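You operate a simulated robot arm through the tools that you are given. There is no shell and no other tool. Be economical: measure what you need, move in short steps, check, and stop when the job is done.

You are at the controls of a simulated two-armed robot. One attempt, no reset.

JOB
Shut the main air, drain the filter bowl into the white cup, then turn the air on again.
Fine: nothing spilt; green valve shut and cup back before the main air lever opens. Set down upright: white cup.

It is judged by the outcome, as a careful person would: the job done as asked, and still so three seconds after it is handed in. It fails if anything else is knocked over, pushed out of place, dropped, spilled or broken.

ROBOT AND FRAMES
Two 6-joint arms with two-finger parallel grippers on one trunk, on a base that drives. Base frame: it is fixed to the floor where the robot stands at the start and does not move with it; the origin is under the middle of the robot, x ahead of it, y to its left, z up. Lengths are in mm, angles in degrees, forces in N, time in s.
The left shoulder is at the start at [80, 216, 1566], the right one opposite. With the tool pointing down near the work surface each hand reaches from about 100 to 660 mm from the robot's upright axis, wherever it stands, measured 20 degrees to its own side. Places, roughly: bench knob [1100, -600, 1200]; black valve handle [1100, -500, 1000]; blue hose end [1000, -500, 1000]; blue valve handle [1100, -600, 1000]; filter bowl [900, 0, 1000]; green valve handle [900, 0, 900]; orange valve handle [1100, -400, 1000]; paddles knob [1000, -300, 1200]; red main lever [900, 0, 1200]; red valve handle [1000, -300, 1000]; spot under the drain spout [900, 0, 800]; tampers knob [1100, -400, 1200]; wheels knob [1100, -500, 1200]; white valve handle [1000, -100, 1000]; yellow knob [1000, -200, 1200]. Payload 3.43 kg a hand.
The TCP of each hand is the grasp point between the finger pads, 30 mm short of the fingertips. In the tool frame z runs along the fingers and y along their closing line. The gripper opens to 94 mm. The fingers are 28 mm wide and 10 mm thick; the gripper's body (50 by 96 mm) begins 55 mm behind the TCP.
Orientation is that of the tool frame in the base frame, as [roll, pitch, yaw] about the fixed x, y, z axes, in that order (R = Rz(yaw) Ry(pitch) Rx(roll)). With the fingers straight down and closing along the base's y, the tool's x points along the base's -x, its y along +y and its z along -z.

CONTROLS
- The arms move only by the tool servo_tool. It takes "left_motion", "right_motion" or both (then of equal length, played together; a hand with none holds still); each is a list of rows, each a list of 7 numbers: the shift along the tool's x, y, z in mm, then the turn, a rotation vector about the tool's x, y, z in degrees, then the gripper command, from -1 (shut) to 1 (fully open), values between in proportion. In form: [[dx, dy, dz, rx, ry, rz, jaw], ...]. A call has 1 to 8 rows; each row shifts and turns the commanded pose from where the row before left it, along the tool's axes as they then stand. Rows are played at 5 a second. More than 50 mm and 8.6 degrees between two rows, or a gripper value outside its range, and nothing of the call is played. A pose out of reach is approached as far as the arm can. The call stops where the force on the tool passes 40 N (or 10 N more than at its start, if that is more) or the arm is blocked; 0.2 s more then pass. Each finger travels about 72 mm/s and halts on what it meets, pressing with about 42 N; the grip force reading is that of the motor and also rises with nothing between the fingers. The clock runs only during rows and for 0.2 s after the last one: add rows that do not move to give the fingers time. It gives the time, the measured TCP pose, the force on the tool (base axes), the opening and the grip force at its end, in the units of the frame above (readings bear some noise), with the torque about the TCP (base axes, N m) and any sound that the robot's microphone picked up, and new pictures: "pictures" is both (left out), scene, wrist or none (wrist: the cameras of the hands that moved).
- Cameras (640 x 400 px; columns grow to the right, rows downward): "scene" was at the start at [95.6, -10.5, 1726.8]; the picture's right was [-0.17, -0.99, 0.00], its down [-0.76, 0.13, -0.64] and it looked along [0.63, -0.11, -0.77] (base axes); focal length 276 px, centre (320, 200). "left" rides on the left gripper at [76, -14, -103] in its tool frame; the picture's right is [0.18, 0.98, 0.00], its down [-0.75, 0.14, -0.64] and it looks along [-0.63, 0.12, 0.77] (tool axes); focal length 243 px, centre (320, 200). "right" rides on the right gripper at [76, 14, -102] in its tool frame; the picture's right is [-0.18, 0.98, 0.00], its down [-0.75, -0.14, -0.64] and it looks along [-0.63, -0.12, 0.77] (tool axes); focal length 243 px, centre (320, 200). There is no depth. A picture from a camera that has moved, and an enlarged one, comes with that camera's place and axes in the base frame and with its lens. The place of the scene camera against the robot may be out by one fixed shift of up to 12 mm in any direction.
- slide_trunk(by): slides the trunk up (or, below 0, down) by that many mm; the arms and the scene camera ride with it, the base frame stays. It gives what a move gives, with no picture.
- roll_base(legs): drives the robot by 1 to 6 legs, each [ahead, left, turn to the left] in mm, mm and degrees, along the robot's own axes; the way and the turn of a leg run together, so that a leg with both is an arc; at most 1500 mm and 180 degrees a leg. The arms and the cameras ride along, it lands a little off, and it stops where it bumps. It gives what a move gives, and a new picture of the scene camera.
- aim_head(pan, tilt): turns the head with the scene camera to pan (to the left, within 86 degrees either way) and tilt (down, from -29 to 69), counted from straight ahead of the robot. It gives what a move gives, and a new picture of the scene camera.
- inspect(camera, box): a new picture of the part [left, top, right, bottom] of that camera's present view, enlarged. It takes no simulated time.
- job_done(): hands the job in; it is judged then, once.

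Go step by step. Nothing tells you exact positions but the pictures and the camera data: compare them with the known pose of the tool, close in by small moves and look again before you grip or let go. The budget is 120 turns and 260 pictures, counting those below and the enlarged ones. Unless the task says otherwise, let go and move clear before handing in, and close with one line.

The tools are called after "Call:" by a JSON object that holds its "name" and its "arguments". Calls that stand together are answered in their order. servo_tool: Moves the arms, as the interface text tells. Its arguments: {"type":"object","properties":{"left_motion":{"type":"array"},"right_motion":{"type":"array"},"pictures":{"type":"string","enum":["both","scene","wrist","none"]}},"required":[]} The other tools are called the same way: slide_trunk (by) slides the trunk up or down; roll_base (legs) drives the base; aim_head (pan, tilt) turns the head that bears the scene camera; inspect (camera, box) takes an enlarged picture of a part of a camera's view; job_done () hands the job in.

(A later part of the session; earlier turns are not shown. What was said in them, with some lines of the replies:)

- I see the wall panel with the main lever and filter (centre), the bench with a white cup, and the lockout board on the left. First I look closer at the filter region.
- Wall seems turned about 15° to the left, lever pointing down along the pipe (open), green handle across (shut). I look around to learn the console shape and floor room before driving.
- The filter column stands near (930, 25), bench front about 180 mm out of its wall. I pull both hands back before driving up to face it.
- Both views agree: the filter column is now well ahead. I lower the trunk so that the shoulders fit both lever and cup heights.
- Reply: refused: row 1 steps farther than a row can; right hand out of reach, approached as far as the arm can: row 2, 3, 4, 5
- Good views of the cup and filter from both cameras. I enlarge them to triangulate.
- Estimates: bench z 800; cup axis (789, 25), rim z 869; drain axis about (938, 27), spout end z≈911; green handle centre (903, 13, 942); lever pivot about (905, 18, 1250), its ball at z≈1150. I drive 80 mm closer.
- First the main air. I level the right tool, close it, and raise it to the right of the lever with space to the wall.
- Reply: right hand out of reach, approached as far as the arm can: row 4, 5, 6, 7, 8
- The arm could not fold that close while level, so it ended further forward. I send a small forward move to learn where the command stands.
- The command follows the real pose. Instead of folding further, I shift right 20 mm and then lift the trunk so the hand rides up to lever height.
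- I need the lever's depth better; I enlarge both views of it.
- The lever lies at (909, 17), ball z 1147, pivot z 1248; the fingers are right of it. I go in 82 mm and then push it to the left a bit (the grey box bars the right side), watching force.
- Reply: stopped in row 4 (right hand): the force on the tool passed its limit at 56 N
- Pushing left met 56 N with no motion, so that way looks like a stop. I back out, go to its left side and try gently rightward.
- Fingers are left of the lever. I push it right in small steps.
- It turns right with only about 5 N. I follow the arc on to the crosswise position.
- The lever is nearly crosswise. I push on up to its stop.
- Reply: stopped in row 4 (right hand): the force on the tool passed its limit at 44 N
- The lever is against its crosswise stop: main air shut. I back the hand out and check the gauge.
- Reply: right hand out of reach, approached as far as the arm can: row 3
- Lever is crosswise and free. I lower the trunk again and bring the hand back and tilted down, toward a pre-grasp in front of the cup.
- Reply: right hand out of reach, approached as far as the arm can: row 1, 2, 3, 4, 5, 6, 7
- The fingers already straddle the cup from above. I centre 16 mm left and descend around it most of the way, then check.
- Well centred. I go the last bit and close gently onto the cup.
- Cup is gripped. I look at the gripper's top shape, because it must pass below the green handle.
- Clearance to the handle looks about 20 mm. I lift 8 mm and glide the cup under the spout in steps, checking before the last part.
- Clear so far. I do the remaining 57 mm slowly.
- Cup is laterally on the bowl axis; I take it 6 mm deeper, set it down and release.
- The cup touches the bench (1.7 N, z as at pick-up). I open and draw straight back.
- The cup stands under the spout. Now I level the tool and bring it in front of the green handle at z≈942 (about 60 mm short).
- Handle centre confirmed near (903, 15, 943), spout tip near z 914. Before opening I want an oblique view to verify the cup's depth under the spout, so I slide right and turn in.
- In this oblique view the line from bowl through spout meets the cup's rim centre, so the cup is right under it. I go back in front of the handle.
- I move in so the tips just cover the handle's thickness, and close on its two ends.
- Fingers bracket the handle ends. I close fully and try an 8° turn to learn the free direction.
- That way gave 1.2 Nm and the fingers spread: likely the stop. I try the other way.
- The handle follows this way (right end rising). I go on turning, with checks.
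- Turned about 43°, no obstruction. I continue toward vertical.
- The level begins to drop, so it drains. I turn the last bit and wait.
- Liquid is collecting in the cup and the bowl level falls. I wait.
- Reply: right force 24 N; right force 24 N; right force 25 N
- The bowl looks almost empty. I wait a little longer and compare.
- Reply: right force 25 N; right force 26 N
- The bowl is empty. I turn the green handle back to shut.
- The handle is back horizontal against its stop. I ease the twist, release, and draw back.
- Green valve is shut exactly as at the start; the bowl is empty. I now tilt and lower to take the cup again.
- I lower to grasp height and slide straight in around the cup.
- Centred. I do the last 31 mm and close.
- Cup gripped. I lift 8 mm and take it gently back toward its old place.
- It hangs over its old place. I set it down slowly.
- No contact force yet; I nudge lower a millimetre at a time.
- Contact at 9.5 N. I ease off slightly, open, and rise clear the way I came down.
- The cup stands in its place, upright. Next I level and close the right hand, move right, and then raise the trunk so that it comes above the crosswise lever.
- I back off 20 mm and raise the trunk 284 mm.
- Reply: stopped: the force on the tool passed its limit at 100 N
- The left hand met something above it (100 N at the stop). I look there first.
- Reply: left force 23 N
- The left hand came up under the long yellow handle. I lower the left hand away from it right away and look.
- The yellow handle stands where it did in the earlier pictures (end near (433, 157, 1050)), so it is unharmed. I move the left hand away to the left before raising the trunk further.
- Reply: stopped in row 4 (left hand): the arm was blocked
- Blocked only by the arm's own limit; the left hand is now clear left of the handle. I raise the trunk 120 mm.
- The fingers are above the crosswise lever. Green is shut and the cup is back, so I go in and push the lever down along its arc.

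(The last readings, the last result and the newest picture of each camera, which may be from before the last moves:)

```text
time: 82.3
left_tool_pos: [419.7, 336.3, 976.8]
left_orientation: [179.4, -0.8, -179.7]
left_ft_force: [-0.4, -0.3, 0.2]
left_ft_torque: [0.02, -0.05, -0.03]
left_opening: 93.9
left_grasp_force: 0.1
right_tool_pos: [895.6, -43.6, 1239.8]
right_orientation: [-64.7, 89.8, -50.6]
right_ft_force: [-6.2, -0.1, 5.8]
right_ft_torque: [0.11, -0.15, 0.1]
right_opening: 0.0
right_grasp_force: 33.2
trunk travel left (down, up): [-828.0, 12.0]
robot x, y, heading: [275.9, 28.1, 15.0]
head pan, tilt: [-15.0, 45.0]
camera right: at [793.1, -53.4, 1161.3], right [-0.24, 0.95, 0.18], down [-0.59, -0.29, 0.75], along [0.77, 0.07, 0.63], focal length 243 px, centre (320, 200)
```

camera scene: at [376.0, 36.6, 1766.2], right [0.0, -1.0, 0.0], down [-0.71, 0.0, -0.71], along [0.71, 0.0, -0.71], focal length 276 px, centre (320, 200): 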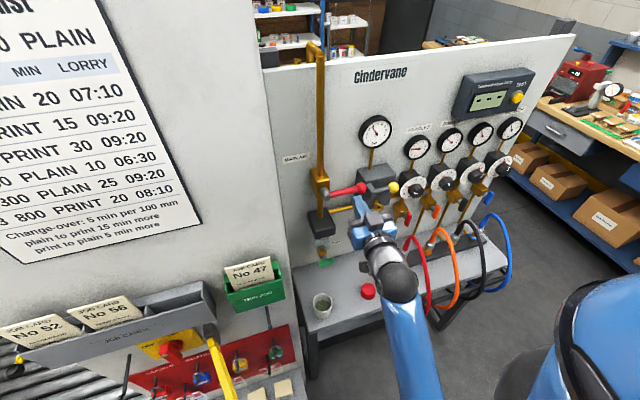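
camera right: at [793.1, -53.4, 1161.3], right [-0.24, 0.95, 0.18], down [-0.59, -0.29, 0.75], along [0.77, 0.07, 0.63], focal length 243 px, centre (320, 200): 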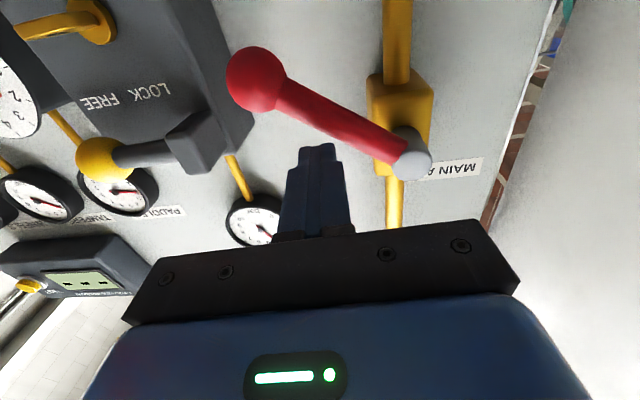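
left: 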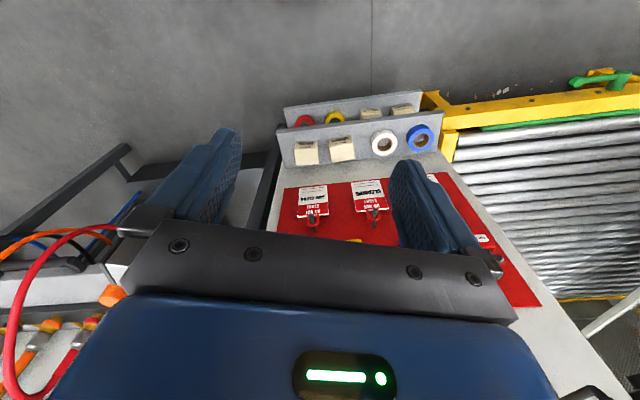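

It moves with about 8 N. I follow the rest of the arc.

Call:
{"name": "servo_tool", "arguments": {"right_motion": [[15, 4.5, 0, 0, 0, 0, -1], [13, 8, 0, 0, 0, 0, -1], [10, 11.5, 0, 0, 0, 0, -1], [7, 13, 0, 0, 0, 0, -1]], "pictures": "wrist"}}

```text
time: 83.3
left_tool_pos: [419.5, 334.7, 976.1]
left_orientation: [179.4, -0.7, -179.8]
left_ft_force: [-0.3, 0.0, 0.3]
left_ft_torque: [0.0, 0.01, 0.0]
left_opening: 94.0
left_grasp_force: 0.0
right_tool_pos: [888.9, -10.3, 1191.8]
right_orientation: [-127.1, 89.8, -113.2]
right_ft_force: [-0.8, -4.2, 2.2]
right_ft_torque: [0.02, -0.05, -0.07]
right_opening: 0.0
right_grasp_force: 32.8
trunk travel left (down, up): [-828.0, 12.0]
robot x, y, heading: [276.9, 27.7, 14.8]
head pan, tilt: [-15.0, 45.0]
camera right: at [786.4, -18.9, 1114.7], right [-0.24, 0.95, 0.18], down [-0.59, -0.29, 0.75], along [0.77, 0.07, 0.63], focal length 243 px, centre (320, 200)
```

right: 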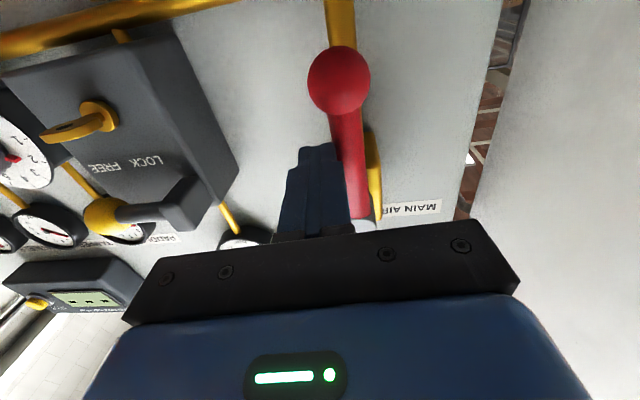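

The lever is nearly straight down. I push gently up to its stop.

Call:
{"name": "servo_tool", "arguments": {"right_motion": [[0, 4, 0, 0, 0, 0, -1], [0, 4, 0, 0, 0, 0, -1], [0, 4, 0, 0, 0, 0, -1], [0, 4, 0, 0, 0, 0, -1]], "pictures": "wrist"}}

```text
time: 84.3
left_tool_pos: [422.6, 326.2, 978.8]
left_orientation: [179.0, -1.0, -180.0]
left_ft_force: [0.2, 0.6, -0.2]
left_ft_torque: [0.0, -0.02, -0.03]
left_opening: 94.0
left_grasp_force: 0.0
right_tool_pos: [888.4, -7.8, 1191.4]
right_orientation: [104.1, 89.6, 117.6]
right_ft_force: [7.5, -37.0, 0.0]
right_ft_torque: [0.06, -0.03, -1.12]
right_opening: 0.0
right_grasp_force: 33.1
trunk travel left (down, up): [-828.0, 12.0]
robot x, y, heading: [273.5, 27.0, 14.9]
head pan, tilt: [-15.0, 45.0]
camera right: at [785.3, -14.7, 1114.3], right [-0.23, 0.95, 0.19], down [-0.59, -0.29, 0.75], along [0.77, 0.06, 0.63], focal length 243 px, centre (320, 200)
```

right: 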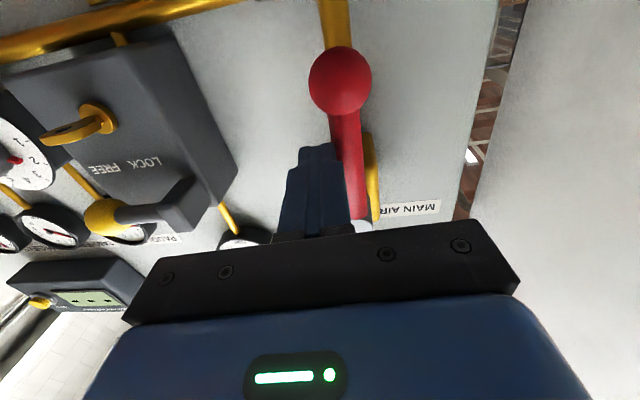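

At the stop (37 N): the lever is open again. I move right off it and draw back, then check all.

Call:
{"name": "servo_tool", "arguments": {"right_motion": [[0, -14, 0, 0, 0, 0, -1], [0, -8, 0, 0, 0, 0, -1], [0, 0, -30, 0, 0, 0, -1], [0, 0, -30, 0, 0, 0, -1], [0, -20, -10, 0, 0, 0, -1], [0, -30, 0, 0, 0, 0, -1], [0, -30, 0, 0, 0, 0, -1], [0, 0, 0, 0, 0, 0, -1]], "pictures": "scene"}}

Call:
{"name": "inspect", "arguments": {"camera": "scene", "box": [270, 90, 450, 210]}}

Call:
{"name": "inspect", "arguments": {"camera": "scene", "box": [260, 200, 420, 320]}}

```text
time: 86.1
left_tool_pos: [419.2, 335.4, 976.1]
left_orientation: [179.4, -0.9, -179.8]
left_ft_force: [0.0, -0.2, -0.1]
left_ft_torque: [0.01, -0.02, 0.02]
left_opening: 94.0
left_grasp_force: 0.1
right_tool_pos: [841.8, -111.0, 1193.0]
right_orientation: [-80.3, 89.9, -66.4]
right_ft_force: [0.2, -0.2, -0.1]
right_ft_torque: [0.0, 0.01, 0.01]
right_opening: 0.1
right_grasp_force: 33.2
trunk travel left (down, up): [-828.0, 12.0]
robot x, y, heading: [276.9, 28.5, 14.8]
head pan, tilt: [-15.0, 45.0]
camera scene: at [375.4, 36.5, 1766.3], right [0.0, -1.0, 0.0], down [-0.71, 0.0, -0.71], along [0.71, 0.0, -0.71], focal length 276 px, centre (320, 200)
```

scene: 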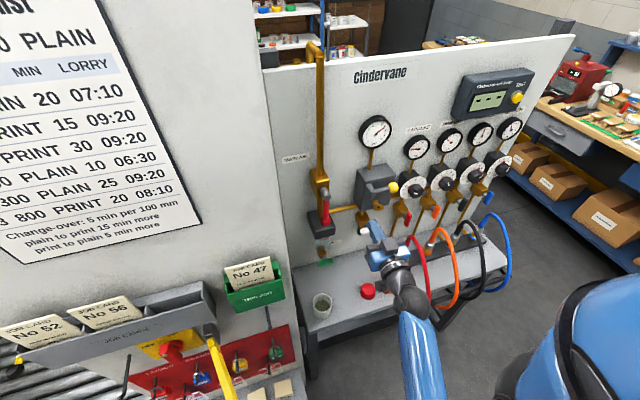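

```text
3.33 times, centred on (360, 150) of scene
camera zoom: at [375.4, 36.5, 1766.3], right [0.0, -1.0, 0.0], down [-0.71, 0.0, -0.71], along [0.71, 0.0, -0.71], focal length 921 px, centre (187, 367)
```

zoom: 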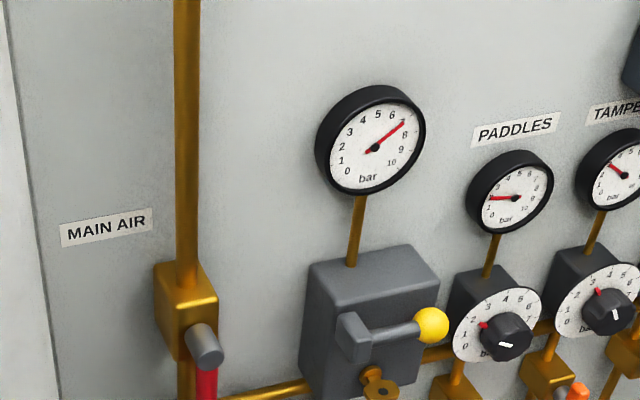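

```text
3.33 times, centred on (340, 260) of scene
camera zoom: at [375.4, 36.5, 1766.3], right [0.0, -1.0, 0.0], down [-0.71, 0.0, -0.71], along [0.71, 0.0, -0.71], focal length 921 px, centre (253, 0)
```

zoom: 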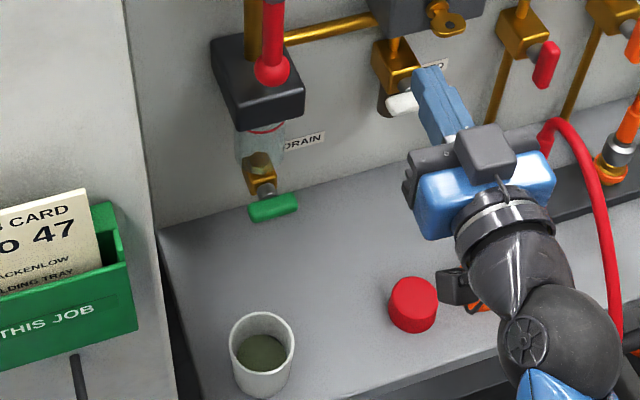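

The main lever is down (open) and the gauge reads 7 bar. The green valve is shut across the pipe, the bowl is empty, and the cup stands upright in its old place with the drained liquid. Both hands are clear, so I hand the job in.

Call:
{"name": "job_done", "arguments": {}}

```text
The job is handed in.
```

I shut the main air, drained the filter bowl into the white cup, closed the green valve and put the cup back upright in its place. Then I turned the main air on again, and nothing was spilt. On the way, the left hand pushed up against the long yellow handle on the lock-out board (100 N at the stop). As far as the pictures show, the handle did not move.
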